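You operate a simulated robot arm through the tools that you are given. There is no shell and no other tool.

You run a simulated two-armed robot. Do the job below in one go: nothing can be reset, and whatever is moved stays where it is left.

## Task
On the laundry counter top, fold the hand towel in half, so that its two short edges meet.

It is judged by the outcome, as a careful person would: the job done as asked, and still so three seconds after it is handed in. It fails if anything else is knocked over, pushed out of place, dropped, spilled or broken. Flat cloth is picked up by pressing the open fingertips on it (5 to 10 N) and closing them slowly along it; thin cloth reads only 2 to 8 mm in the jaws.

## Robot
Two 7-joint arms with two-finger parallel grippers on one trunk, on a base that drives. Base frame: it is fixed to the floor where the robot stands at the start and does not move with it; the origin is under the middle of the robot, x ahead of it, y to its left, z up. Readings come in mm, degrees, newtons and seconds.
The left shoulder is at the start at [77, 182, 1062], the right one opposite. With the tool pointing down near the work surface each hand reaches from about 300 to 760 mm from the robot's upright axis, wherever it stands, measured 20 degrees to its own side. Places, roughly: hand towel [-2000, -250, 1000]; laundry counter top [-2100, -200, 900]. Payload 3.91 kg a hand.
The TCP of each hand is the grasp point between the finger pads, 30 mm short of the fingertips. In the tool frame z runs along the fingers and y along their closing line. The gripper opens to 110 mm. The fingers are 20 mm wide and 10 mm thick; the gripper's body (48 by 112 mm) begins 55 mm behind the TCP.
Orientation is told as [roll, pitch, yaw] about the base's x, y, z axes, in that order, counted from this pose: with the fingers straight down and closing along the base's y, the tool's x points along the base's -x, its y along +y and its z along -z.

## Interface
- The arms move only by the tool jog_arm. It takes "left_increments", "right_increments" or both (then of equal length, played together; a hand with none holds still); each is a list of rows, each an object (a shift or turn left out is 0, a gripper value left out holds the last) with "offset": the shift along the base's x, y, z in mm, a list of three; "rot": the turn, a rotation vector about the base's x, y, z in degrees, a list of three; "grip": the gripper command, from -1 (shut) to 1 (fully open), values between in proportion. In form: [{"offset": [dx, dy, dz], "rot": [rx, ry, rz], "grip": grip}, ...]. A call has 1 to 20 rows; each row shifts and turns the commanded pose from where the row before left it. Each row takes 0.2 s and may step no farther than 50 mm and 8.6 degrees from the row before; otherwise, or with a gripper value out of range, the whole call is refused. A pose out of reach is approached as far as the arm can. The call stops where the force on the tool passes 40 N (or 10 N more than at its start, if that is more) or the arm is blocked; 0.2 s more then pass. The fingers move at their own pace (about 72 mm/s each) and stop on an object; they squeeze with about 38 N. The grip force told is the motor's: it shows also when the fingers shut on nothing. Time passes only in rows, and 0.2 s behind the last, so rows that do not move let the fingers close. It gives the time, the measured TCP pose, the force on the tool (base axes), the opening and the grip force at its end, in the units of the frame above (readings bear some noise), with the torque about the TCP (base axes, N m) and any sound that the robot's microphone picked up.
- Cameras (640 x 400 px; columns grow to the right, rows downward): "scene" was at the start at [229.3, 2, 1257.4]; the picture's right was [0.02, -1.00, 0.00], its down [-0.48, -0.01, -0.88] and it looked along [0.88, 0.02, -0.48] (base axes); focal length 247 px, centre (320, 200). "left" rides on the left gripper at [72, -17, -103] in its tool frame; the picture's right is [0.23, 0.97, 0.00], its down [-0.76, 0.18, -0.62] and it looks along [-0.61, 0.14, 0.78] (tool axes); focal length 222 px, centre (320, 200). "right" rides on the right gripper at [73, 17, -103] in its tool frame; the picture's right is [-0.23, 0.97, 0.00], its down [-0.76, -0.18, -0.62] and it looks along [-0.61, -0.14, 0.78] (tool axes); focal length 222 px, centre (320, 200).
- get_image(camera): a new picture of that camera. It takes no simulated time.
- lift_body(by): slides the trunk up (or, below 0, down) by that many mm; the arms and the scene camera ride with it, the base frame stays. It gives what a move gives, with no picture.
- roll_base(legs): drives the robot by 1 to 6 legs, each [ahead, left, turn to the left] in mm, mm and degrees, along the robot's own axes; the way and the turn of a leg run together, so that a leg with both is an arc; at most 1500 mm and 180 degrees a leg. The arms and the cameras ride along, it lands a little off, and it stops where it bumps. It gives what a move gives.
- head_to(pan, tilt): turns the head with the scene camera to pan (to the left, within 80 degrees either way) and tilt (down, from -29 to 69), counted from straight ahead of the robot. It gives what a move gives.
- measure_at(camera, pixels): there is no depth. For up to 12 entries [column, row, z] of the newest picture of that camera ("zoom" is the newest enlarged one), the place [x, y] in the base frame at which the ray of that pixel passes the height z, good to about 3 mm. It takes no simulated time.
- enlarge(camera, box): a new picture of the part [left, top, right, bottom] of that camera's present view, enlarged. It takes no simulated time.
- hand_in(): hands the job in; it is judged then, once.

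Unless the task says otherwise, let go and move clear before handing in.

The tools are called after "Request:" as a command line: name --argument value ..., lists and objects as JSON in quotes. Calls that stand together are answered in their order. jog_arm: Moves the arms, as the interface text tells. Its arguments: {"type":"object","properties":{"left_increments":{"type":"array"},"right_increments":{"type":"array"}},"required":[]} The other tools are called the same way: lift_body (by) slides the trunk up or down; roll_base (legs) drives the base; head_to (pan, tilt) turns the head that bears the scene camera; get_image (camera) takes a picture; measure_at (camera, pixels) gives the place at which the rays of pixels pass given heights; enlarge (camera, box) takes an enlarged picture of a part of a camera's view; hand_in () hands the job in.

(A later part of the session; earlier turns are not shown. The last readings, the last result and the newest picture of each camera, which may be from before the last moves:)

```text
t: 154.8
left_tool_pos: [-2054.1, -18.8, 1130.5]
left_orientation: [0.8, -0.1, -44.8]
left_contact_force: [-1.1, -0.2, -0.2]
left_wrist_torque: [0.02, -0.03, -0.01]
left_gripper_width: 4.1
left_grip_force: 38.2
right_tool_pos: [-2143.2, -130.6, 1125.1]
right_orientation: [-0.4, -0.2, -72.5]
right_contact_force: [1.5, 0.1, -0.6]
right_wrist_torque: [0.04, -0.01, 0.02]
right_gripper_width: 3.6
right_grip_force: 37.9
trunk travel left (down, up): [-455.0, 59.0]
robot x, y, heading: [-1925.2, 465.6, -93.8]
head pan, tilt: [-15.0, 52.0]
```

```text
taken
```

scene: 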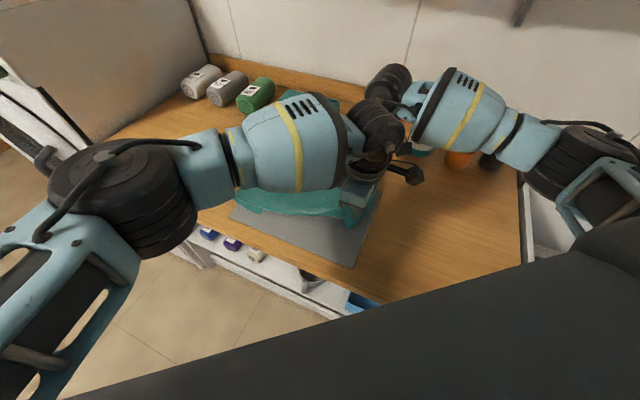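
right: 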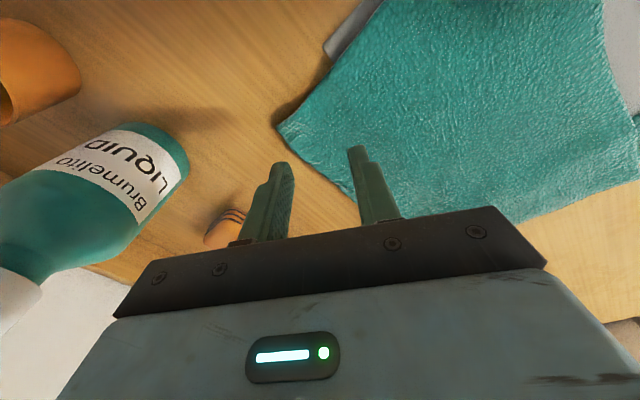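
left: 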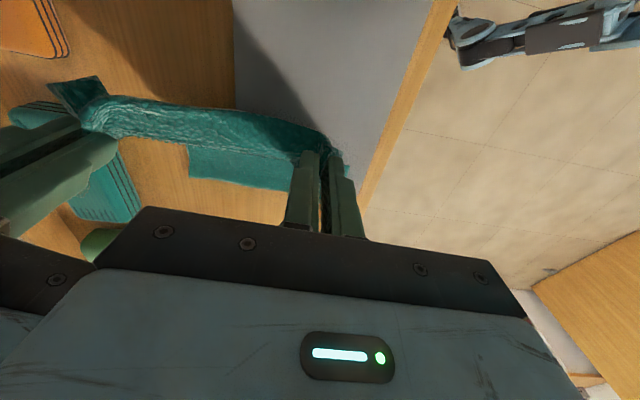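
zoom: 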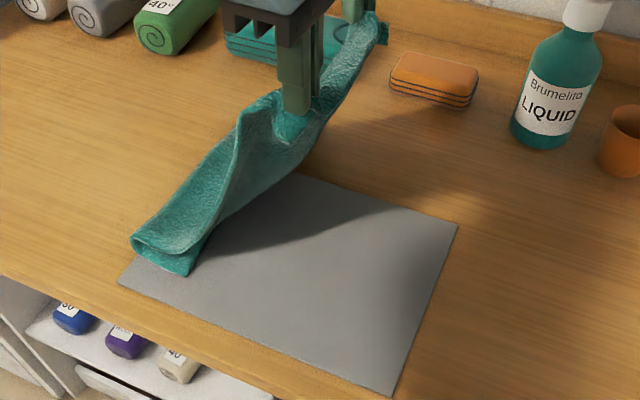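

The upper layer now hangs from the hands with the crease exposed at zoom (135,240). I drive the base left along the counter by 250 mm so the crease rolls back and the lower layer gets laid out.

Request:
roll_base --legs '[[155, 196, 0]]'

Request:
get_image --camera "scene"

Request:
get_image --camera "left"

```text
t: 157.2
left_tool_pos: [-1869.1, -187.1, 1130.7]
left_orientation: [0.8, -0.2, -44.7]
left_contact_force: [-0.2, -0.1, 0.4]
left_wrist_torque: [0.02, -0.02, -0.01]
left_gripper_width: 4.4
left_grip_force: 38.2
right_tool_pos: [-1959.1, -297.0, 1126.0]
right_orientation: [-0.4, -0.2, -72.3]
right_contact_force: [0.7, 0.4, -0.4]
right_wrist_torque: [0.03, -0.03, 0.0]
right_gripper_width: 3.5
right_grip_force: 37.8
trunk travel left (down, up): [-455.0, 59.0]
robot x, y, heading: [-1742.0, 299.9, -93.5]
head pan, tilt: [-15.0, 52.0]
```

```text
taken
```

scene: 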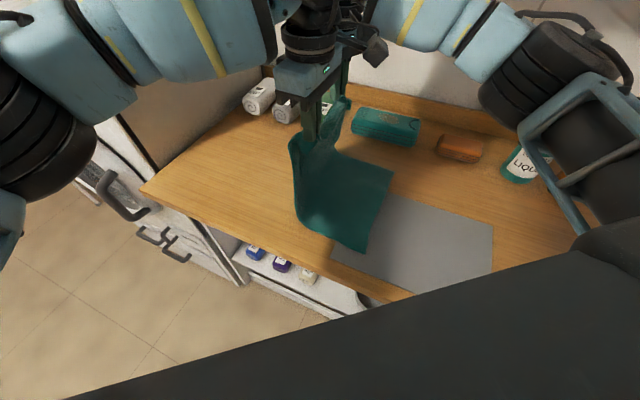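

```text
taken
```

left: 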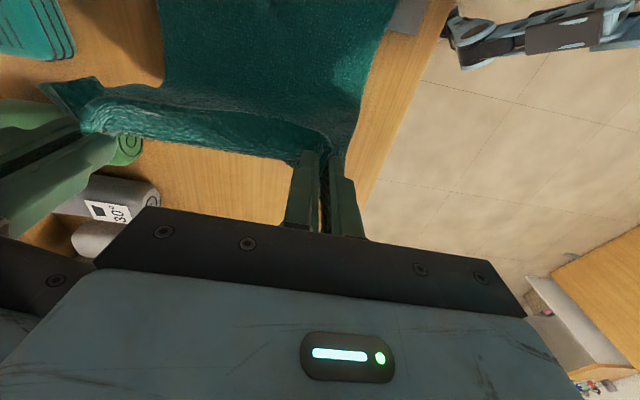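

The towel is unrolled back: its right half lies flat with C at (367,251), D at (393,168), and the left part rises to the hands. I measure and zoom.

Request:
measure_at --camera "scene" --pixels '[[367, 251, 903], [394, 168, 903], [300, 217, 903], [340, 155, 903]]'

Request:
enlarge --camera "scene" --box '[250, 80, 430, 270]'

```text
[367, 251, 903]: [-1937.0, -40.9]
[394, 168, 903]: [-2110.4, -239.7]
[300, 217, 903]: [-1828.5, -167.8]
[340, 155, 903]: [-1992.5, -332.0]
```

```text
2.11 times, centred on (340, 175) of scene
```

zoom: 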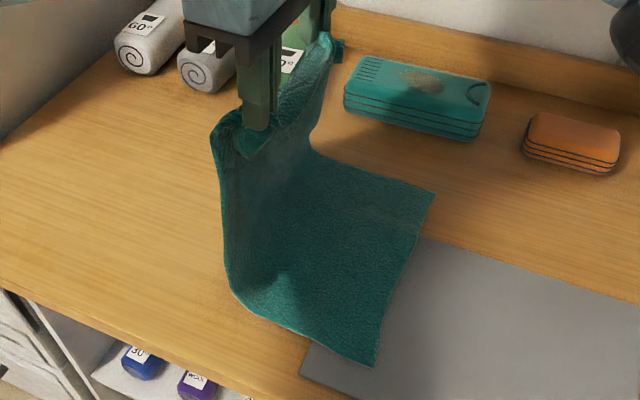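

This is just right: the lower half lies flat (C (-1937,-41), D (-2110,-240)) and the rest hangs from the hands, bulging left. I lower the hands to about z 1040 so more cloth settles on the left before going over.

Request:
jog_arm --left_increments '[{"offset": [2, -2, -14]}, {"offset": [2, -2, -14]}, {"offset": [2, -2, -14]}, {"offset": [2, -2, -14]}, {"offset": [2, -2, -14]}, {"offset": [2, -2, -14]}, {}]' --right_increments '[{"offset": [2, -2, -14]}, {"offset": [2, -2, -14]}, {"offset": [2, -2, -14]}, {"offset": [2, -2, -14]}, {"offset": [2, -2, -14]}, {"offset": [2, -2, -10]}, {}]'

Request:
enlarge --camera "scene" --box '[250, 80, 430, 270]'

Request:
get_image --camera "left"

```text
t: 158.8
left_tool_pos: [-1856.8, -197.5, 1047.4]
left_orientation: [0.8, 0.0, -44.7]
left_contact_force: [-0.5, -0.5, 0.1]
left_wrist_torque: [0.01, 0.01, 0.04]
left_gripper_width: 4.1
left_grip_force: 37.8
right_tool_pos: [-1945.8, -310.2, 1045.7]
right_orientation: [-0.4, -0.1, -72.3]
right_contact_force: [0.6, 0.5, 0.8]
right_wrist_torque: [0.01, 0.0, 0.04]
right_gripper_width: 3.7
right_grip_force: 37.6
trunk travel left (down, up): [-455.0, 59.0]
robot x, y, heading: [-1743.7, 298.8, -93.8]
head pan, tilt: [-15.0, 52.0]
```

```text
2.11 times, centred on (340, 175) of scene
```

zoom: 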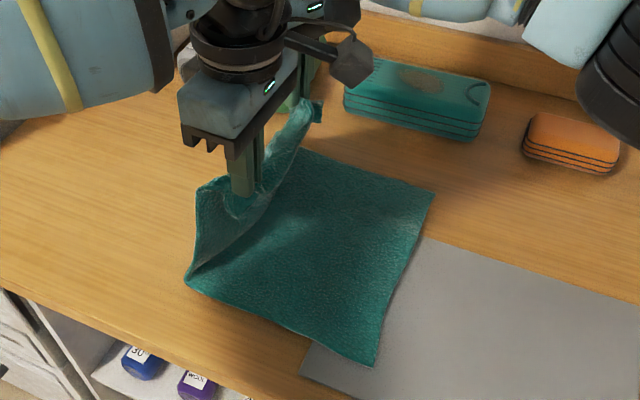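

```text
taken
```

left: 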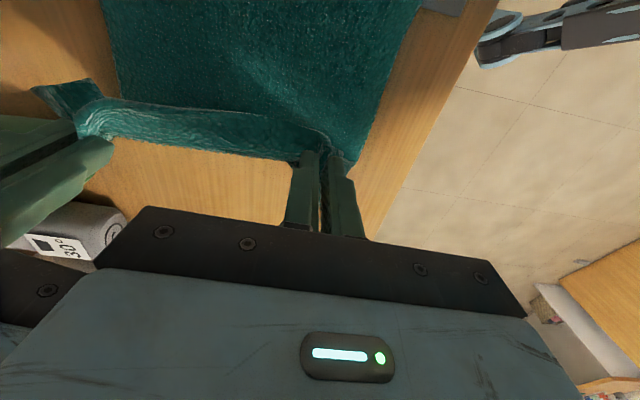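

The laid part grew; its left end is now at zoom (187,280). I measure how much lies flat.

Request:
measure_at --camera "zoom" --pixels '[[187, 282, 904], [375, 365, 903], [433, 192, 903], [310, 150, 903]]'

```text
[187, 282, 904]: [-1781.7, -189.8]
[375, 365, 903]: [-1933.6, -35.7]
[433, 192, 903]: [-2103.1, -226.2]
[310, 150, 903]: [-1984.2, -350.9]
```

216 mm lie flat on the near side, a little more than half, which is what I want before folding. I move both hands right about 90 mm with a slight descent.

Request:
jog_arm --left_increments '[{"offset": [-7.6, 8.4, -3]}, {"offset": [-7.6, 8.4, -3]}, {"offset": [-7.6, 8.4, -3]}, {"offset": [-7.6, 8.4, -3]}, {"offset": [-7.6, 8.4, -3]}, {"offset": [-7.6, 8.4, -3]}, {"offset": [-7.6, 8.4, -3]}, {"offset": [-7.6, 8.4, -3]}, {}]' --right_increments '[{"offset": [-7.8, 8.1, -3]}, {"offset": [-7.8, 8.1, -3]}, {"offset": [-7.8, 8.1, -3]}, {"offset": [-7.8, 8.1, -3]}, {"offset": [-7.8, 8.1, -3]}, {"offset": [-7.8, 8.1, -3]}, {"offset": [-7.8, 8.1, -3]}, {"offset": [-7.8, 8.1, -3]}, {}]'

Request:
enlarge --camera "scene" --box '[250, 80, 430, 270]'

Request:
get_image --camera "left"

Request:
get_image --camera "right"

```text
t: 160.8
left_tool_pos: [-1916.2, -131.7, 1023.2]
left_orientation: [0.8, -0.1, -44.7]
left_contact_force: [-2.5, -2.4, -0.4]
left_wrist_torque: [-0.03, 0.04, 0.0]
left_gripper_width: 3.9
left_grip_force: 38.3
right_tool_pos: [-2009.0, -244.2, 1021.8]
right_orientation: [-0.4, -0.1, -72.4]
right_contact_force: [1.4, 2.1, -0.1]
right_wrist_torque: [0.07, -0.04, -0.01]
right_gripper_width: 3.4
right_grip_force: 38.2
trunk travel left (down, up): [-455.0, 59.0]
robot x, y, heading: [-1745.5, 299.3, -93.6]
head pan, tilt: [-15.0, 52.0]
```

```text
2.11 times, centred on (340, 175) of scene
```

zoom: 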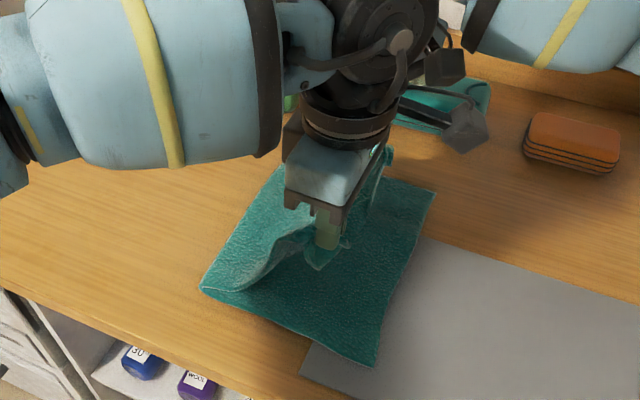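

```text
taken
```

left: 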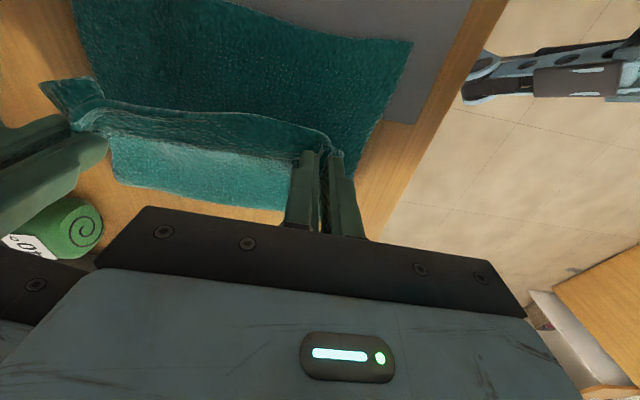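

```text
taken
```

right: 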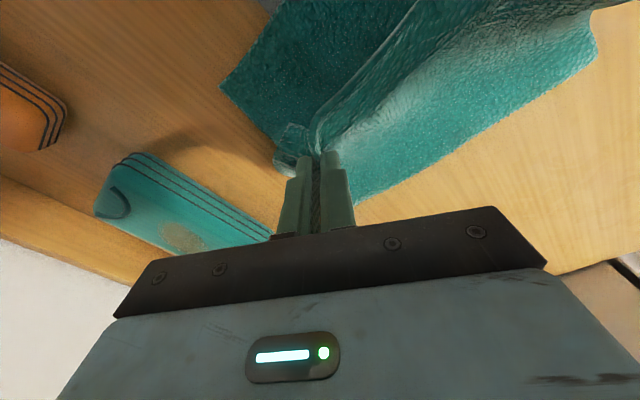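

Perfect: the cloth now trails to the left of the hands with the hem on the right side, and the crease stays at zoom (200,290). I continue right and down.

Request:
jog_arm --left_increments '[{"offset": [-5.1, 5.6, -10]}, {"offset": [-5.1, 5.6, -10]}, {"offset": [-5.1, 5.6, -10]}, {"offset": [-5.1, 5.6, -10]}, {}]' --right_increments '[{"offset": [-5.2, 5.4, -10]}, {"offset": [-5.2, 5.4, -10]}, {"offset": [-5.2, 5.4, -10]}, {"offset": [-5.2, 5.4, -10]}, {}]'

Request:
enlarge --camera "scene" --box '[250, 80, 430, 270]'

Request:
measure_at --camera "zoom" --pixels '[[200, 291, 906], [375, 366, 903], [434, 192, 903]]'

Request:
get_image --camera "left"

```text
t: 162.0
left_tool_pos: [-1937.4, -109.5, 984.4]
left_orientation: [0.8, -0.1, -44.8]
left_contact_force: [-2.1, -2.5, -0.1]
left_wrist_torque: [-0.06, 0.06, -0.01]
left_gripper_width: 4.1
left_grip_force: 38.4
right_tool_pos: [-2029.1, -224.2, 980.5]
right_orientation: [-0.4, -0.2, -72.3]
right_contact_force: [2.6, 2.8, -0.2]
right_wrist_torque: [0.08, -0.07, -0.02]
right_gripper_width: 3.5
right_grip_force: 38.1
trunk travel left (down, up): [-455.0, 59.0]
robot x, y, heading: [-1742.5, 302.1, -93.4]
head pan, tilt: [-15.0, 52.0]
```

```text
2.11 times, centred on (340, 175) of scene
```

zoom: 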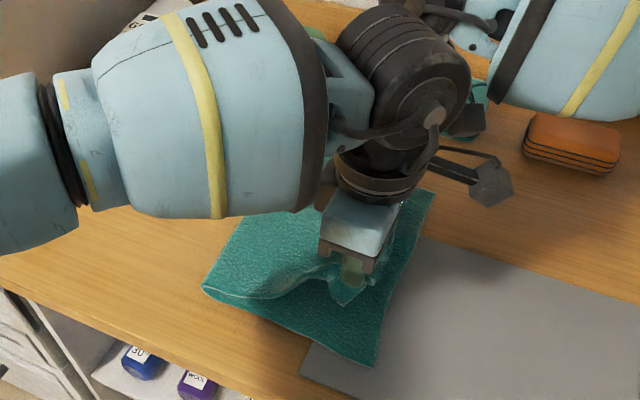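

```text
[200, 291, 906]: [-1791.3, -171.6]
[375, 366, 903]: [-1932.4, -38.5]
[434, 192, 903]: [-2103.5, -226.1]
```

```text
taken
```

left: 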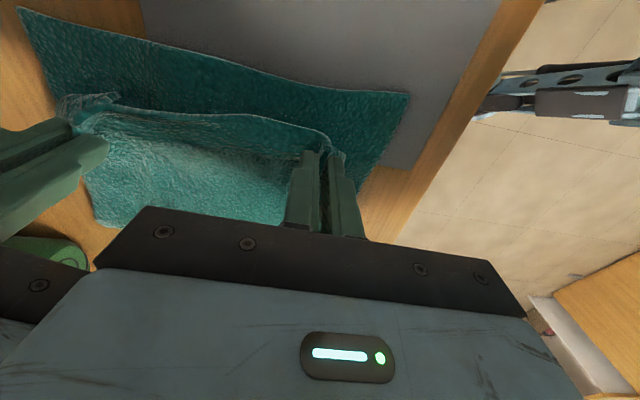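

The crease is 194 mm from C, almost exactly half. The hem hangs about 28 mm short of CD, so I finish with a diagonal descent to the right.

Request:
jog_arm --left_increments '[{"offset": [-3.9, 3.4, -8]}, {"offset": [-3.9, 3.4, -8]}, {"offset": [-3.9, 3.4, -8]}, {"offset": [-3.9, 3.4, -7]}, {"offset": [-3.9, 3.4, -5]}, {}]' --right_increments '[{"offset": [-4.2, 3.7, -8]}, {"offset": [-4.2, 3.7, -8]}, {"offset": [-4.2, 3.7, -8]}, {"offset": [-4.2, 3.7, -6]}, {"offset": [-4.2, 3.7, -4]}, {}]'

Request:
enlarge --camera "left" --box '[0, 20, 440, 250]'

Request:
enlarge --camera "right" --box '[160, 0, 520, 220]'

Request:
enlarge --camera "scene" --box '[250, 80, 430, 270]'

```text
t: 163.4
left_tool_pos: [-1955.6, -92.5, 946.5]
left_orientation: [0.8, -0.1, -44.5]
left_contact_force: [-1.7, -2.1, 1.6]
left_wrist_torque: [-0.04, 0.07, 0.01]
left_gripper_width: 4.1
left_grip_force: 38.0
right_tool_pos: [-2051.2, -204.5, 947.3]
right_orientation: [-0.4, -0.2, -72.2]
right_contact_force: [2.8, 1.6, 1.4]
right_wrist_torque: [0.06, -0.08, 0.01]
right_gripper_width: 3.7
right_grip_force: 37.7
trunk travel left (down, up): [-455.0, 59.0]
robot x, y, heading: [-1743.8, 298.0, -93.7]
head pan, tilt: [-15.0, 52.0]
```

```text
1.45 times, centred on (220, 135) of left
```

zoom: 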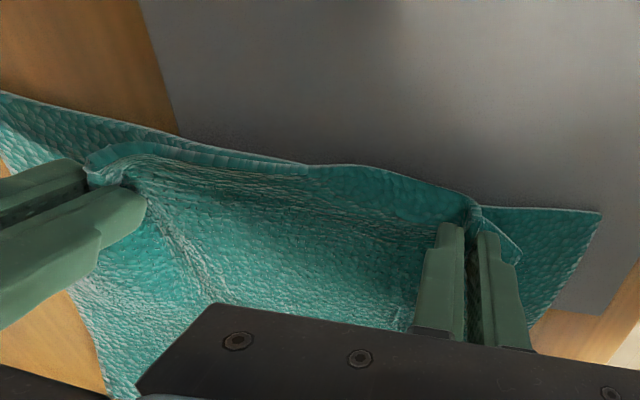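

```text
1.78 times, centred on (340, 110) of right
```

zoom: 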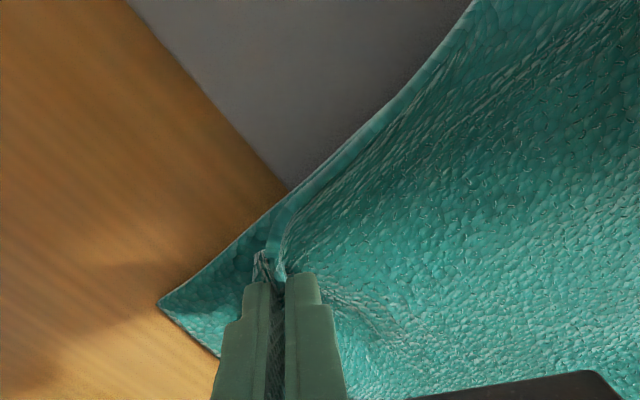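

```text
2.11 times, centred on (340, 175) of scene
```

zoom: 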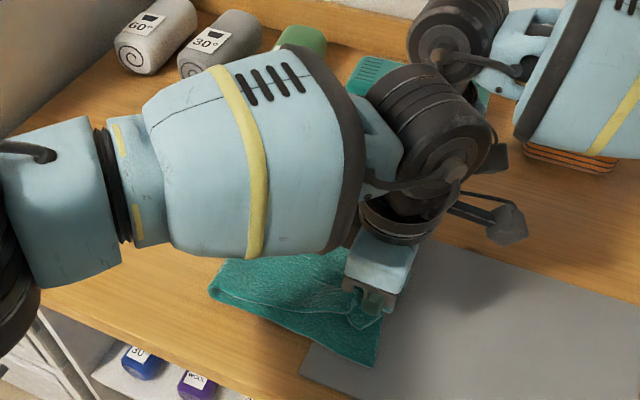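

The upper edge now lies along CD; only the corners are still gathered in by the grips (C shows at left zoom (600,212), D at right zoom (160,300)). I lower a few mm and open slowly so the fingers spread the gathered cloth outward.

Request:
jog_arm --left_increments '[{"offset": [-1, 1, -3]}, {"offset": [0, 0, -2]}, {"grip": -0.95}, {"grip": -0.9}, {"grip": -0.85}, {"grip": -0.8}, {"grip": -0.74}, {"grip": -0.68}, {"grip": -0.62}, {"grip": -0.56}, {"grip": -0.5}, {"grip": -0.44}, {"grip": -0.38}, {"grip": -0.32}, {}]' --right_increments '[{"offset": [-1, 1, -3]}, {"offset": [0, 0, -2]}, {"grip": -0.95}, {"grip": -0.9}, {"grip": -0.85}, {"grip": -0.8}, {"grip": -0.74}, {"grip": -0.68}, {"grip": -0.62}, {"grip": -0.56}, {"grip": -0.5}, {"grip": -0.44}, {"grip": -0.38}, {"grip": -0.32}, {}]'

Request:
enlarge --camera "left" --box '[0, 20, 440, 250]'

Request:
enlarge --camera "right" --box '[160, 0, 520, 220]'

```text
t: 166.6
left_tool_pos: [-1955.3, -93.2, 941.4]
left_orientation: [0.8, 0.0, -44.2]
left_contact_force: [0.9, 1.0, 4.1]
left_wrist_torque: [0.0, 0.01, 0.01]
left_gripper_width: 35.7
left_grip_force: 0.1
right_tool_pos: [-2052.2, -203.2, 942.6]
right_orientation: [-0.4, -0.2, -72.4]
right_contact_force: [-0.7, -0.2, 1.0]
right_wrist_torque: [-0.01, -0.03, -0.01]
right_gripper_width: 36.9
right_grip_force: 0.1
trunk travel left (down, up): [-455.0, 59.0]
robot x, y, heading: [-1741.6, 299.5, -93.7]
head pan, tilt: [-15.0, 52.0]
```

```text
1.45 times, centred on (220, 135) of left
```

zoom: 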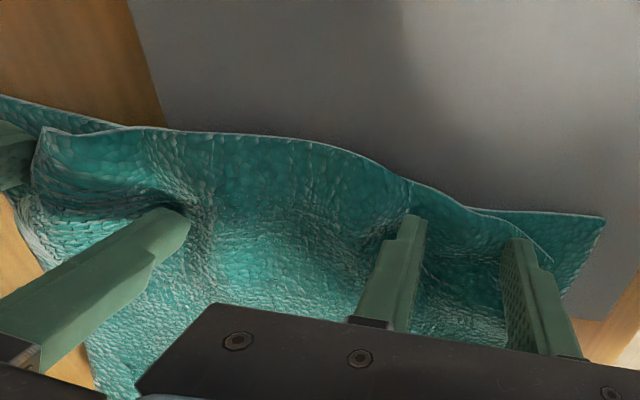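

```text
1.78 times, centred on (340, 110) of right
```

zoom: 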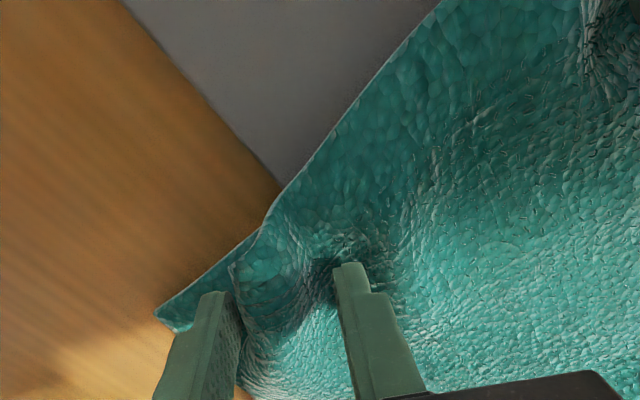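

Released; the hem lies along CD. I lift both hands straight up and look from above.

Request:
jog_arm --left_increments '[{"offset": [0, 0, 6]}, {"offset": [0, 0, 15]}, {"offset": [0, 0, 30]}, {"offset": [0, 0, 40]}, {"offset": [40, -20, 10]}, {"offset": [40, -20, 0]}, {"offset": [30, -20, 0]}, {}]' --right_increments '[{"offset": [0, 0, 6]}, {"offset": [0, 0, 15]}, {"offset": [0, 0, 30]}, {"offset": [0, 0, 40]}, {"offset": [-35, 20, 10]}, {"offset": [-35, 20, 0]}, {"offset": [-20, 20, 0]}, {}]'

Request:
get_image --camera "scene"

Request:
enlarge --camera "scene" --box '[270, 120, 430, 270]'

```text
t: 168.4
left_tool_pos: [-1846.4, -150.1, 1045.9]
left_orientation: [0.7, 0.0, -44.8]
left_contact_force: [0.5, -0.2, -0.2]
left_wrist_torque: [0.01, 0.01, 0.02]
left_gripper_width: 37.4
left_grip_force: 0.1
right_tool_pos: [-2140.0, -144.6, 1044.3]
right_orientation: [-0.4, -0.2, -72.2]
right_contact_force: [-0.6, 1.2, 0.4]
right_wrist_torque: [0.01, -0.03, -0.02]
right_gripper_width: 37.4
right_grip_force: 0.0
trunk travel left (down, up): [-455.0, 59.0]
robot x, y, heading: [-1741.9, 295.5, -93.6]
head pan, tilt: [-15.0, 52.0]
```

```text
taken
```

scene: 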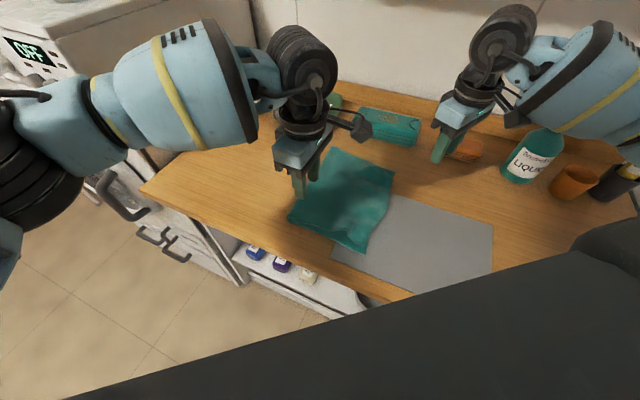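

```text
2.67 times, centred on (350, 195) of scene
```

zoom: 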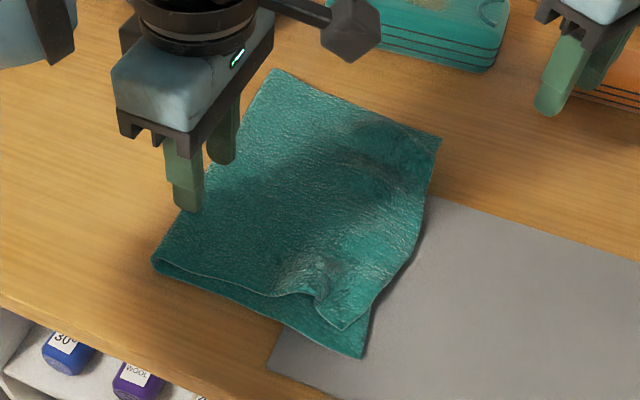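

The fold is good: crease at the left, D and A together at (440,137); only corner B at (343,328) lies about 30 mm short of C (362,355), with a small bunch beside it. I measure and take the wrist views to tidy that corner.

Request:
measure_at --camera "zoom" --pixels '[[343, 328, 908], [362, 356, 903], [318, 285, 915], [440, 136, 905], [430, 150, 908], [152, 260, 906], [272, 70, 905], [425, 215, 906], [265, 296, 908]]'

Request:
enlarge --camera "scene" --box '[340, 140, 420, 260]'

Request:
get_image --camera "right"

```text
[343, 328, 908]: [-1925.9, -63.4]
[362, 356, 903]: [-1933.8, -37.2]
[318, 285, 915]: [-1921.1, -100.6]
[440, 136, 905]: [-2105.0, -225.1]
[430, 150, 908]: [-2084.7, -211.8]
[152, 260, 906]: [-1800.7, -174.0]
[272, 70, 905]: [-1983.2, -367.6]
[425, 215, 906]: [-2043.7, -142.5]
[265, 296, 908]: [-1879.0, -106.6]
```

```text
3.33 times, centred on (380, 200) of scene
```

zoom: 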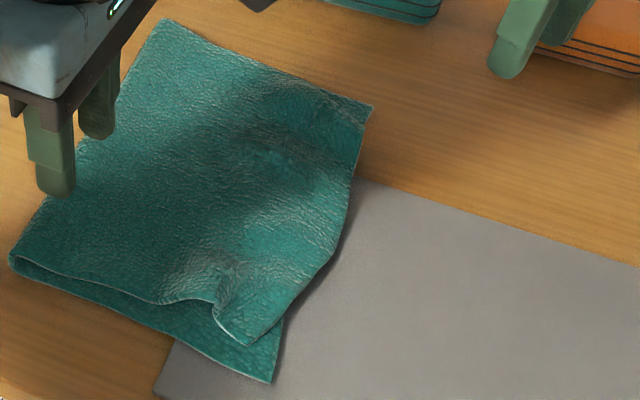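

```text
taken
```

right: 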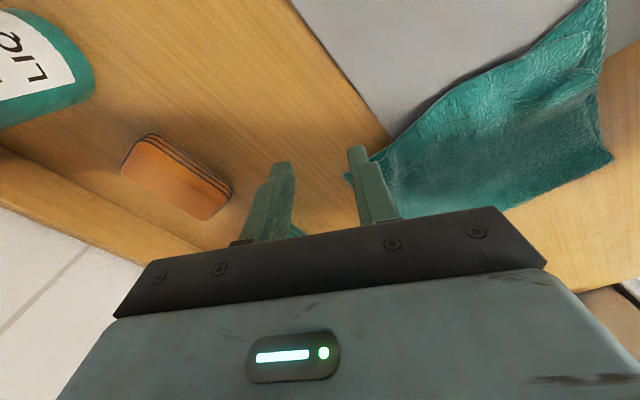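

B is at (-1926,-63), 27 mm from C. I bring the right hand over the far part, both to check corner A and to hold the towel there while tidying B.

Request:
jog_arm --right_increments '[{"offset": [30, -16, 0], "grip": -0.3}, {"offset": [30, -17, 0]}, {"offset": [30, -17, -20]}, {"offset": [0, 0, -20]}, {}]'

Request:
enlarge --camera "right" --box '[180, 0, 540, 220]'

```text
t: 169.6
left_tool_pos: [-1846.1, -149.4, 1045.3]
left_orientation: [0.9, -0.1, -44.7]
left_contact_force: [0.3, -1.0, 0.1]
left_wrist_torque: [-0.02, 0.0, 0.01]
left_gripper_width: 37.2
left_grip_force: 0.1
right_tool_pos: [-2050.9, -194.4, 1005.8]
right_orientation: [-0.4, -0.3, -72.4]
right_contact_force: [-0.6, 0.2, -0.2]
right_wrist_torque: [0.02, -0.01, 0.01]
right_gripper_width: 38.4
right_grip_force: 0.1
trunk travel left (down, up): [-455.0, 59.0]
robot x, y, heading: [-1743.1, 296.0, -93.5]
head pan, tilt: [-15.0, 52.0]
```

```text
1.78 times, centred on (360, 110) of right
```

zoom: 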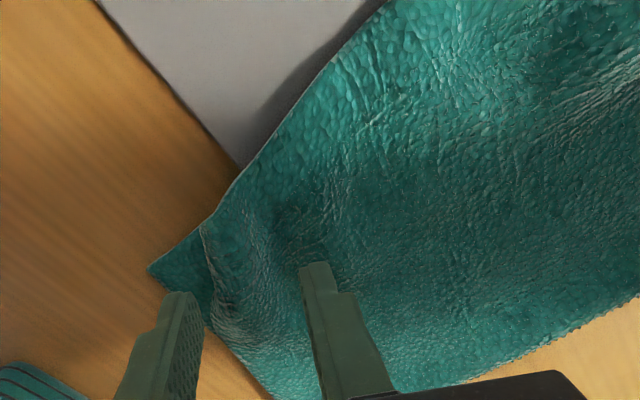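

Corner A (zoom (205,228)) also lies a bit short of D (zoom (148,270)). I measure both to drag it out.

Request:
measure_at --camera "zoom" --pixels '[[205, 226, 908], [148, 270, 903], [215, 215, 908], [240, 340, 908], [225, 300, 912], [385, 5, 906]]'

```text
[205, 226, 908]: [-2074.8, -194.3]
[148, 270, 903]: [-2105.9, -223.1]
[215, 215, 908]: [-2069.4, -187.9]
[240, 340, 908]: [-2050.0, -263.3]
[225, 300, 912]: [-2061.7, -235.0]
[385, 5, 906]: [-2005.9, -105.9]
```

A sits at (-2073,-193) and should move about 45 mm toward D. I hold the towel's middle with the left hand at about (-1915,-150) first.

Request:
jog_arm --left_increments '[{"offset": [-35, 0, 0], "grip": -0.5}, {"offset": [-34, 0, -20]}, {"offset": [0, 0, -40]}, {"offset": [0, 0, -30]}, {"offset": [0, 0, -8]}, {"offset": [0, 0, -3]}, {}]' --right_increments '[{"grip": -1}, {"grip": -1}, {"grip": -1}, {"grip": -1}, {"offset": [-8, 2.5, 0]}, {}, {}]'

```text
t: 171.2
left_tool_pos: [-1916.7, -150.2, 941.4]
left_orientation: [0.9, -0.1, -44.6]
left_contact_force: [-0.6, -0.5, 0.2]
left_wrist_torque: [0.0, 0.01, 0.02]
left_gripper_width: 27.6
left_grip_force: 0.0
right_tool_pos: [-2058.7, -191.2, 1005.9]
right_orientation: [-0.4, -0.3, -72.3]
right_contact_force: [0.3, 0.9, -0.7]
right_wrist_torque: [0.02, 0.01, 0.01]
right_gripper_width: 0.1
right_grip_force: 37.4
trunk travel left (down, up): [-455.0, 59.0]
robot x, y, heading: [-1746.3, 302.7, -93.8]
head pan, tilt: [-15.0, 52.0]
```

Request:
jog_arm --left_increments '[{"offset": [0, 0, -1.5]}, {"offset": [0, 0, -1.5]}, {"offset": [0, 0, -1]}, {}, {}]' --right_increments '[{"offset": [0, 0, -25]}, {"offset": [0, 0, -20]}, {"offset": [0, 0, -10]}, {"offset": [0, 0, -4]}, {}]'

Request:
enlarge --camera "right" --box '[180, 40, 500, 220]'

```text
t: 172.4
left_tool_pos: [-1918.0, -149.2, 937.0]
left_orientation: [0.8, -0.2, -44.7]
left_contact_force: [-0.8, -1.3, 3.4]
left_wrist_torque: [-0.02, 0.02, -0.01]
left_gripper_width: 27.2
left_grip_force: 0.0
right_tool_pos: [-2059.3, -190.8, 946.1]
right_orientation: [-0.4, -0.3, -72.3]
right_contact_force: [-0.2, 0.9, 0.0]
right_wrist_torque: [-0.02, 0.01, -0.02]
right_gripper_width: 0.2
right_grip_force: 37.3
trunk travel left (down, up): [-455.0, 59.0]
robot x, y, heading: [-1739.9, 300.4, -93.3]
head pan, tilt: [-15.0, 52.0]
```

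```text
2.00 times, centred on (340, 130) of right
```

zoom: 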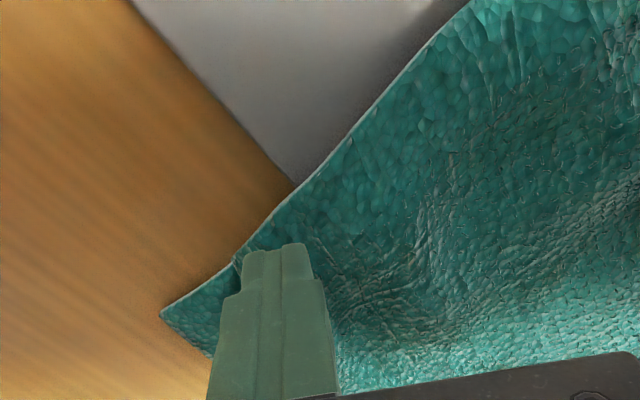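

The right fingers stand about 20 mm inside A (zoom (235,262)), with D at (160,318). I press down on it and add a bit of hold with the left.

Request:
jog_arm --right_increments '[{"offset": [0, 0, -2]}, {"offset": [0, 0, -2]}, {"offset": [0, 0, -1]}, {}]' --left_increments '[{"offset": [0, 0, -1]}, {"offset": [0, 0, -1]}, {}, {}]'

```text
t: 173.4
left_tool_pos: [-1916.9, -149.4, 935.7]
left_orientation: [0.7, 0.0, -44.7]
left_contact_force: [0.4, -1.7, 11.8]
left_wrist_torque: [-0.08, 0.01, 0.0]
left_gripper_width: 27.4
left_grip_force: 0.0
right_tool_pos: [-2059.2, -191.4, 939.9]
right_orientation: [-0.4, -0.2, -72.4]
right_contact_force: [0.1, -0.1, 2.0]
right_wrist_torque: [-0.01, 0.03, 0.01]
right_gripper_width: 0.1
right_grip_force: 37.9
trunk travel left (down, up): [-455.0, 59.0]
robot x, y, heading: [-1740.9, 297.9, -93.7]
head pan, tilt: [-15.0, 52.0]
```

Left holds with 12 N, right touches with 2 N. I press the right 1 mm more and drag 40 mm toward D.

Request:
jog_arm --right_increments '[{"offset": [0, 0, -1]}, {"offset": [-3, -2.7, -0.3]}, {"offset": [-3, -2.7, 0]}, {"offset": [-3, -2.7, 0]}, {"offset": [-3, -2.7, 0]}, {"offset": [-3, -2.7, 0]}, {"offset": [-3, -2.7, 0]}, {"offset": [-3, -2.7, 0]}, {"offset": [-3, -2.7, 0]}, {"offset": [-3, -2.7, 0]}, {}]'

Request:
enlarge --camera "right" --box '[180, 40, 500, 220]'

Request:
enlarge --camera "scene" --box '[330, 120, 450, 220]'

```text
t: 175.8
left_tool_pos: [-1917.5, -149.9, 936.5]
left_orientation: [0.7, -0.2, -44.8]
left_contact_force: [-1.1, -3.6, 13.9]
left_wrist_torque: [-0.15, 0.06, 0.0]
left_gripper_width: 27.5
left_grip_force: 0.5
right_tool_pos: [-2085.3, -214.7, 939.0]
right_orientation: [-0.4, -0.2, -72.3]
right_contact_force: [2.5, 1.5, 4.6]
right_wrist_torque: [0.09, -0.1, 0.02]
right_gripper_width: 0.0
right_grip_force: 37.6
trunk travel left (down, up): [-455.0, 59.0]
robot x, y, heading: [-1744.2, 302.5, -93.6]
head pan, tilt: [-15.0, 52.0]
```

```text
2.00 times, centred on (340, 130) of right
```

zoom: 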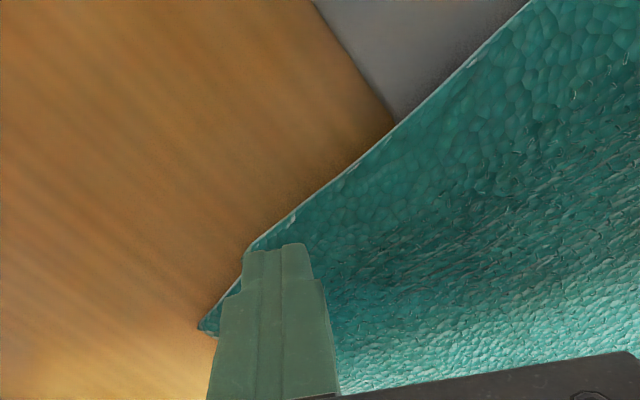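

```text
4.00 times, centred on (390, 170) of scene
```

zoom: 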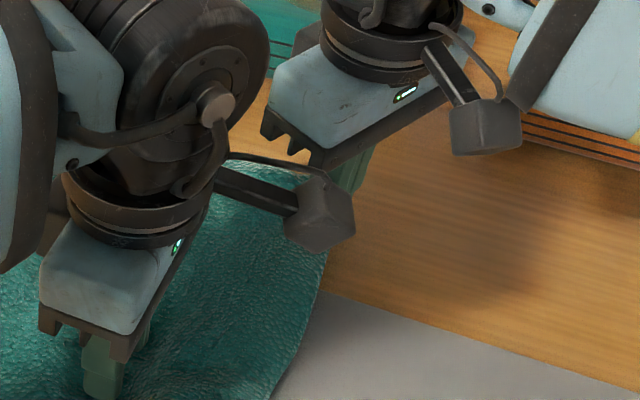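

I check how far A came and whether D stayed.

Request:
measure_at --camera "right" --pixels '[[280, 192, 903], [303, 164, 908]]'

Request:
enlarge --camera "right" --box '[250, 130, 370, 220]'

```text
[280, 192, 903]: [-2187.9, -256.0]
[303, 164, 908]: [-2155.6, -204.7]
```

```text
4.44 times, centred on (310, 175) of right
```

zoom: 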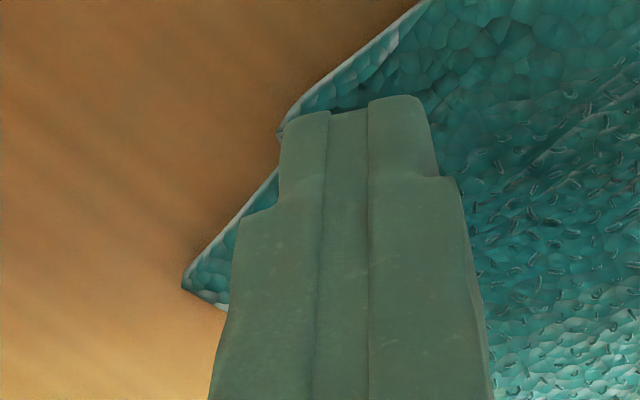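

Request:
measure_at --camera "zoom" --pixels '[[183, 287, 903], [280, 130, 908], [420, 10, 908]]'

```text
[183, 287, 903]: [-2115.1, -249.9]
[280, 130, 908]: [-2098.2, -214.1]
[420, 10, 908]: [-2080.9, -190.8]
```

D was dragged along by nearly as much as A, so plain dragging moves both layers. Better: press closed fingers on the gathered spot and open them, which spreads the upper layer while the lower one cannot stretch; I raise the right hand to see the gathers first.

Request:
jog_arm --right_increments '[{"offset": [0, 0, 20]}, {"offset": [15, 12, 40]}, {}]'

Request:
enlarge --camera "right" --box '[180, 0, 540, 220]'

Request:
enlarge --camera "scene" --box '[290, 130, 430, 260]'

```text
t: 176.6
left_tool_pos: [-1916.3, -149.2, 935.7]
left_orientation: [0.9, -0.1, -44.7]
left_contact_force: [0.7, -2.2, 16.7]
left_wrist_torque: [-0.12, 0.06, 0.04]
left_gripper_width: 27.6
left_grip_force: 0.3
right_tool_pos: [-2073.0, -203.4, 999.6]
right_orientation: [-0.4, -0.2, -72.3]
right_contact_force: [-0.8, 0.2, 0.2]
right_wrist_torque: [0.02, -0.02, 0.01]
right_gripper_width: 0.0
right_grip_force: 37.7
trunk travel left (down, up): [-455.0, 59.0]
robot x, y, heading: [-1742.6, 299.3, -93.8]
head pan, tilt: [-15.0, 52.0]
```

```text
1.78 times, centred on (360, 110) of right
```

zoom: 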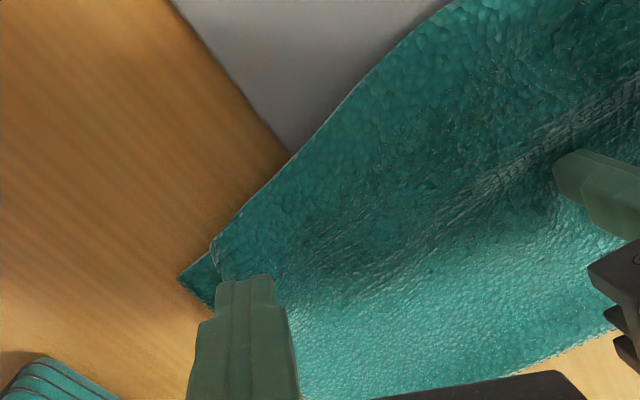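

```text
3.08 times, centred on (360, 195) of scene
```

zoom: 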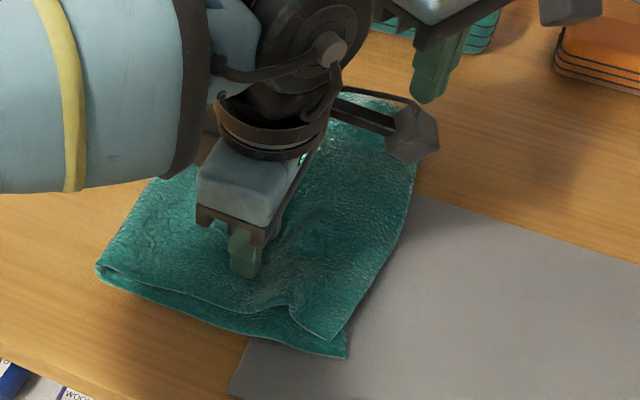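

Actually A gained: it is now at zoom (213,243) with D at (178,277), about 25 mm apart and with the gathers pulled out. I measure.

Request:
measure_at --camera "zoom" --pixels '[[332, 338, 908], [345, 355, 903], [97, 268, 906]]'

Request:
enlarge --camera "right" --box '[220, 80, 400, 200]'

```text
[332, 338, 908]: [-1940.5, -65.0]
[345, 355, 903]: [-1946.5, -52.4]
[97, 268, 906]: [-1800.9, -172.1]
```

```text
3.33 times, centred on (310, 140) of right
```

zoom: 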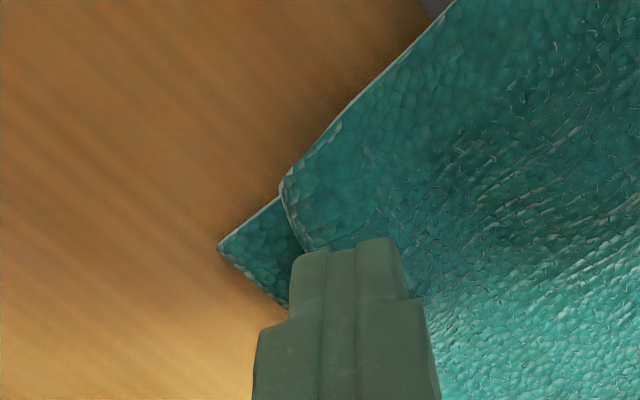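

Request:
measure_at --camera "zoom" --pixels '[[284, 183, 908], [218, 247, 903], [288, 306, 903]]'

```text
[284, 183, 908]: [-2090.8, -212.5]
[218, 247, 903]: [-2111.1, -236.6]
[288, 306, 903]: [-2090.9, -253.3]
```

A–D gap is 31 mm, B–C 14 mm; the remaining slack sits in the bunch near B. I raise the left hand over that bunch, closed, to press and spread it there.

Request:
jog_arm --left_increments '[{"offset": [0, 0, 20]}, {"offset": [0, 0, 30], "grip": -1}, {"offset": [-10, 25, 0]}, {"offset": [-5, 20, 0]}, {}]'

Request:
get_image --camera "left"

Request:
enlarge --camera "left" --box '[120, 20, 460, 220]'

```text
t: 177.8
left_tool_pos: [-1932.9, -104.1, 985.9]
left_orientation: [0.8, -0.1, -44.7]
left_contact_force: [0.0, 0.1, 0.0]
left_wrist_torque: [0.01, 0.01, 0.04]
left_gripper_width: 0.0
left_grip_force: 37.8
right_tool_pos: [-2073.0, -204.9, 998.6]
right_orientation: [-0.4, -0.3, -72.4]
right_contact_force: [0.3, -0.6, -0.5]
right_wrist_torque: [0.01, 0.01, 0.0]
right_gripper_width: 0.1
right_grip_force: 37.9
trunk travel left (down, up): [-455.0, 59.0]
robot x, y, heading: [-1743.4, 295.1, -93.6]
head pan, tilt: [-15.0, 52.0]
```

```text
taken
```

left: 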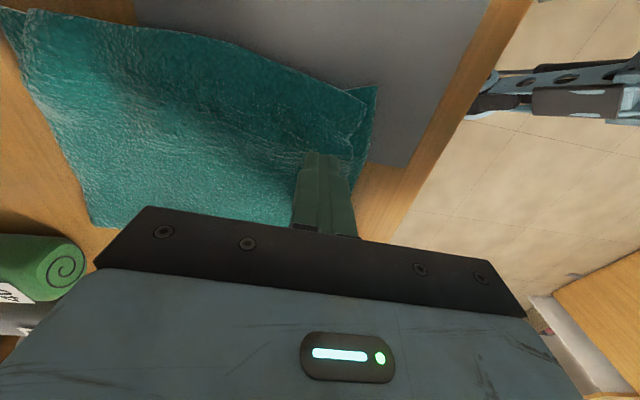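

```text
1.88 times, centred on (290, 120) of left
```

zoom: 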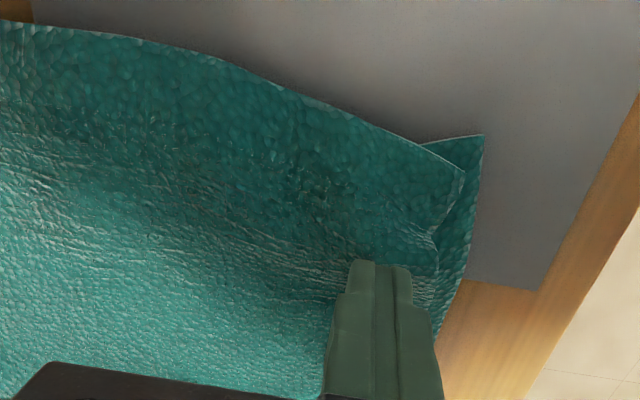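

The notch in the near edge is at zoom (435,240), just outside the fingers. I shift 12 mm toward it, press and open the fingers slowly to spread the cloth along the edge.

Request:
jog_arm --left_increments '[{"offset": [8, 9, 0]}, {"offset": [0, 0, -25]}, {"offset": [0, 0, -12]}, {"offset": [0, 0, -4]}, {"offset": [0, 0, -2]}, {}]'

```text
t: 179.2
left_tool_pos: [-1925.6, -95.3, 943.7]
left_orientation: [0.7, -0.1, -44.8]
left_contact_force: [-1.2, 0.7, 2.8]
left_wrist_torque: [0.07, 0.03, 0.0]
left_gripper_width: 0.2
left_grip_force: 37.6
right_tool_pos: [-2072.8, -204.0, 999.5]
right_orientation: [-0.4, -0.1, -72.3]
right_contact_force: [0.6, 0.3, 0.5]
right_wrist_torque: [-0.02, 0.02, 0.0]
right_gripper_width: 0.0
right_grip_force: 38.1
trunk travel left (down, up): [-455.0, 59.0]
robot x, y, heading: [-1740.4, 299.6, -93.5]
head pan, tilt: [-15.0, 52.0]
```

Request:
jog_arm --left_increments '[{"offset": [0, 0, -1.5]}, {"offset": [0, 0, -1]}, {"grip": -0.93}, {"grip": -0.86}, {"grip": -0.79}, {"grip": -0.72}, {"grip": -0.65}, {"grip": -0.58}, {"grip": -0.51}, {"grip": -0.44}, {"grip": -0.37}, {"grip": -0.3}, {"grip": -0.23}, {}]'

Request:
enlarge --camera "left" --box '[120, 20, 460, 220]'

```text
t: 182.2
left_tool_pos: [-1925.2, -94.1, 941.3]
left_orientation: [0.8, -0.1, -44.6]
left_contact_force: [4.6, 4.3, 11.3]
left_wrist_torque: [0.01, -0.01, 0.01]
left_gripper_width: 38.0
left_grip_force: 0.1
right_tool_pos: [-2072.2, -202.8, 999.7]
right_orientation: [-0.6, -0.2, -72.3]
right_contact_force: [-0.2, 0.4, 0.2]
right_wrist_torque: [0.0, 0.01, 0.03]
right_gripper_width: 0.2
right_grip_force: 37.9
trunk travel left (down, up): [-455.0, 59.0]
robot x, y, heading: [-1745.3, 298.6, -93.8]
head pan, tilt: [-15.0, 52.0]
```

```text
1.88 times, centred on (290, 120) of left
```

zoom: 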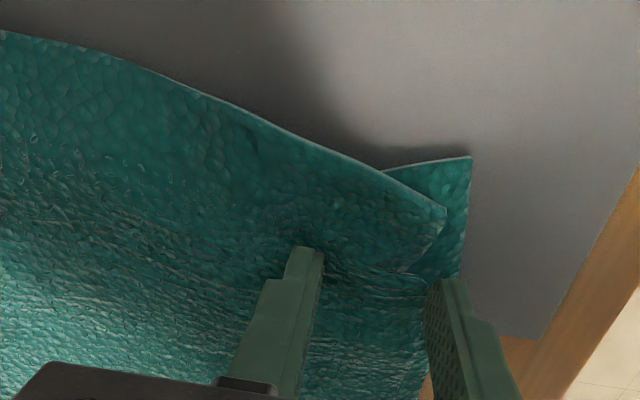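

The notch is smoothed; B is at zoom (445,212), C at (470,157). I lift the left and look at the corner again.

Request:
jog_arm --left_increments '[{"offset": [0, 0, 15]}, {"offset": [0, 0, 30]}, {"grip": -1}, {"grip": -1}, {"grip": -1}]'

Request:
enlarge --camera "left" --box '[100, 0, 460, 220]'

Request:
measure_at --camera "zoom" --pixels '[[320, 200, 905]]'

```text
t: 183.4
left_tool_pos: [-1924.6, -95.8, 985.1]
left_orientation: [0.8, 0.0, -44.7]
left_contact_force: [0.3, -0.7, -0.3]
left_wrist_torque: [-0.01, -0.03, -0.01]
left_gripper_width: 0.0
left_grip_force: 37.3
right_tool_pos: [-2071.9, -203.3, 998.9]
right_orientation: [-0.5, -0.2, -72.4]
right_contact_force: [0.1, 0.1, -0.5]
right_wrist_torque: [0.01, -0.02, 0.01]
right_gripper_width: 0.0
right_grip_force: 37.9
trunk travel left (down, up): [-455.0, 59.0]
robot x, y, heading: [-1740.9, 302.1, -93.6]
head pan, tilt: [-15.0, 52.0]
```

```text
1.78 times, centred on (280, 110) of left
```

zoom: 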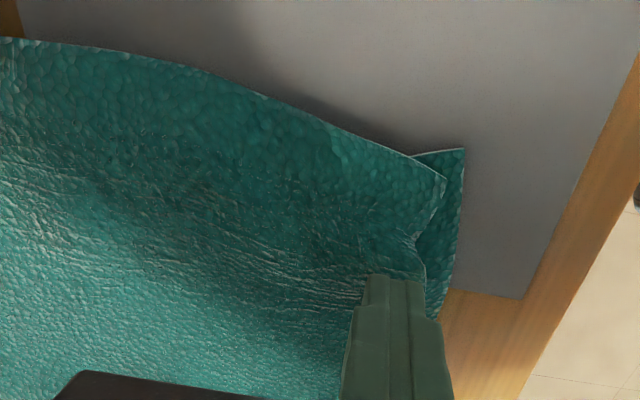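

```text
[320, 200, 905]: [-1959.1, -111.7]
```

B–C is down to about 16 mm. For A I use the same spreading with the right hand, turned a bit more along the edge; I place it closed about 40 mm inside A.

Request:
jog_arm --right_increments '[{"offset": [10, 2, 0], "rot": [0, 0, 6], "grip": -1}, {"offset": [9, 2, 0], "rot": [0, 0, 6]}, {"offset": [0, 0, -25]}, {"offset": [0, 0, -20]}, {"offset": [0, 0, -8]}, {"offset": [0, 0, -3]}, {}]'

Request:
enlarge --camera "right" --box '[180, 40, 500, 220]'

```text
t: 185.0
left_tool_pos: [-1925.6, -95.4, 983.8]
left_orientation: [0.8, 0.0, -44.7]
left_contact_force: [-0.7, -0.2, 0.5]
left_wrist_torque: [-0.02, 0.03, -0.01]
left_gripper_width: 0.0
left_grip_force: 37.2
right_tool_pos: [-2052.5, -199.3, 942.4]
right_orientation: [-0.5, -0.2, -60.3]
right_contact_force: [0.6, 0.7, 0.3]
right_wrist_torque: [0.02, 0.0, 0.01]
right_gripper_width: 0.1
right_grip_force: 37.7
trunk travel left (down, up): [-455.0, 59.0]
robot x, y, heading: [-1737.6, 296.7, -93.7]
head pan, tilt: [-15.0, 52.0]
```

```text
2.00 times, centred on (340, 130) of right
```

zoom: 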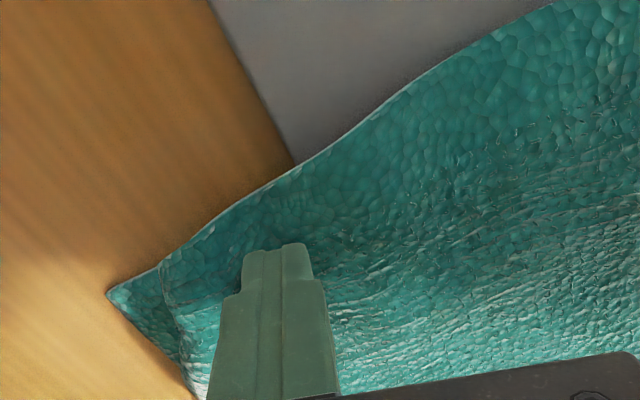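

The wrist reached -60°, and opening will push toward A (zoom (162,262)). I press and open slowly.

Request:
jog_arm --right_increments '[{"offset": [0, 0, -2]}, {"offset": [0, 0, -1.5]}, {"offset": [0, 0, -1]}, {}]'

```text
t: 186.0
left_tool_pos: [-1924.9, -95.7, 984.3]
left_orientation: [0.7, -0.1, -44.7]
left_contact_force: [-0.4, -0.3, 0.6]
left_wrist_torque: [-0.03, 0.03, -0.01]
left_gripper_width: 0.0
left_grip_force: 37.8
right_tool_pos: [-2051.9, -198.0, 938.5]
right_orientation: [-0.4, -0.3, -60.3]
right_contact_force: [-0.5, 1.9, 5.0]
right_wrist_torque: [0.06, 0.0, 0.0]
right_gripper_width: 0.0
right_grip_force: 37.7
trunk travel left (down, up): [-455.0, 59.0]
robot x, y, heading: [-1740.6, 298.4, -93.8]
head pan, tilt: [-15.0, 52.0]
```

Request:
jog_arm --right_increments '[{"offset": [0, 0, -0.5], "grip": -0.93}, {"grip": -0.86}, {"grip": -0.79}, {"grip": -0.72}, {"grip": -0.65}, {"grip": -0.58}, {"grip": -0.51}, {"grip": -0.44}, {"grip": -0.37}, {"grip": -0.3}, {"grip": -0.22}, {"grip": -0.14}, {"grip": -0.06}, {"grip": 0.02}, {}]'

Request:
enlarge --camera "right" --box '[180, 40, 500, 220]'

```text
t: 189.2
left_tool_pos: [-1925.6, -95.9, 983.8]
left_orientation: [0.8, -0.1, -44.7]
left_contact_force: [-0.2, -0.6, -0.6]
left_wrist_torque: [0.0, 0.02, 0.02]
left_gripper_width: 0.0
left_grip_force: 37.6
right_tool_pos: [-2053.7, -200.5, 937.9]
right_orientation: [-0.6, -0.4, -60.5]
right_contact_force: [-17.1, -9.0, 26.0]
right_wrist_torque: [0.04, -0.05, 0.02]
right_gripper_width: 44.7
right_grip_force: 0.1
trunk travel left (down, up): [-455.0, 59.0]
robot x, y, heading: [-1739.0, 298.7, -93.8]
head pan, tilt: [-15.0, 52.0]
```

```text
2.00 times, centred on (340, 130) of right
```

zoom: 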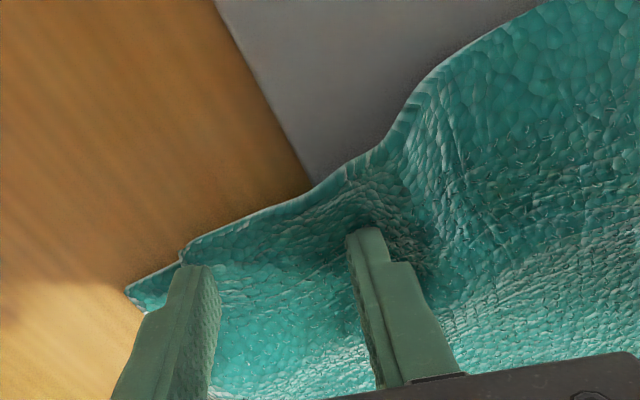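

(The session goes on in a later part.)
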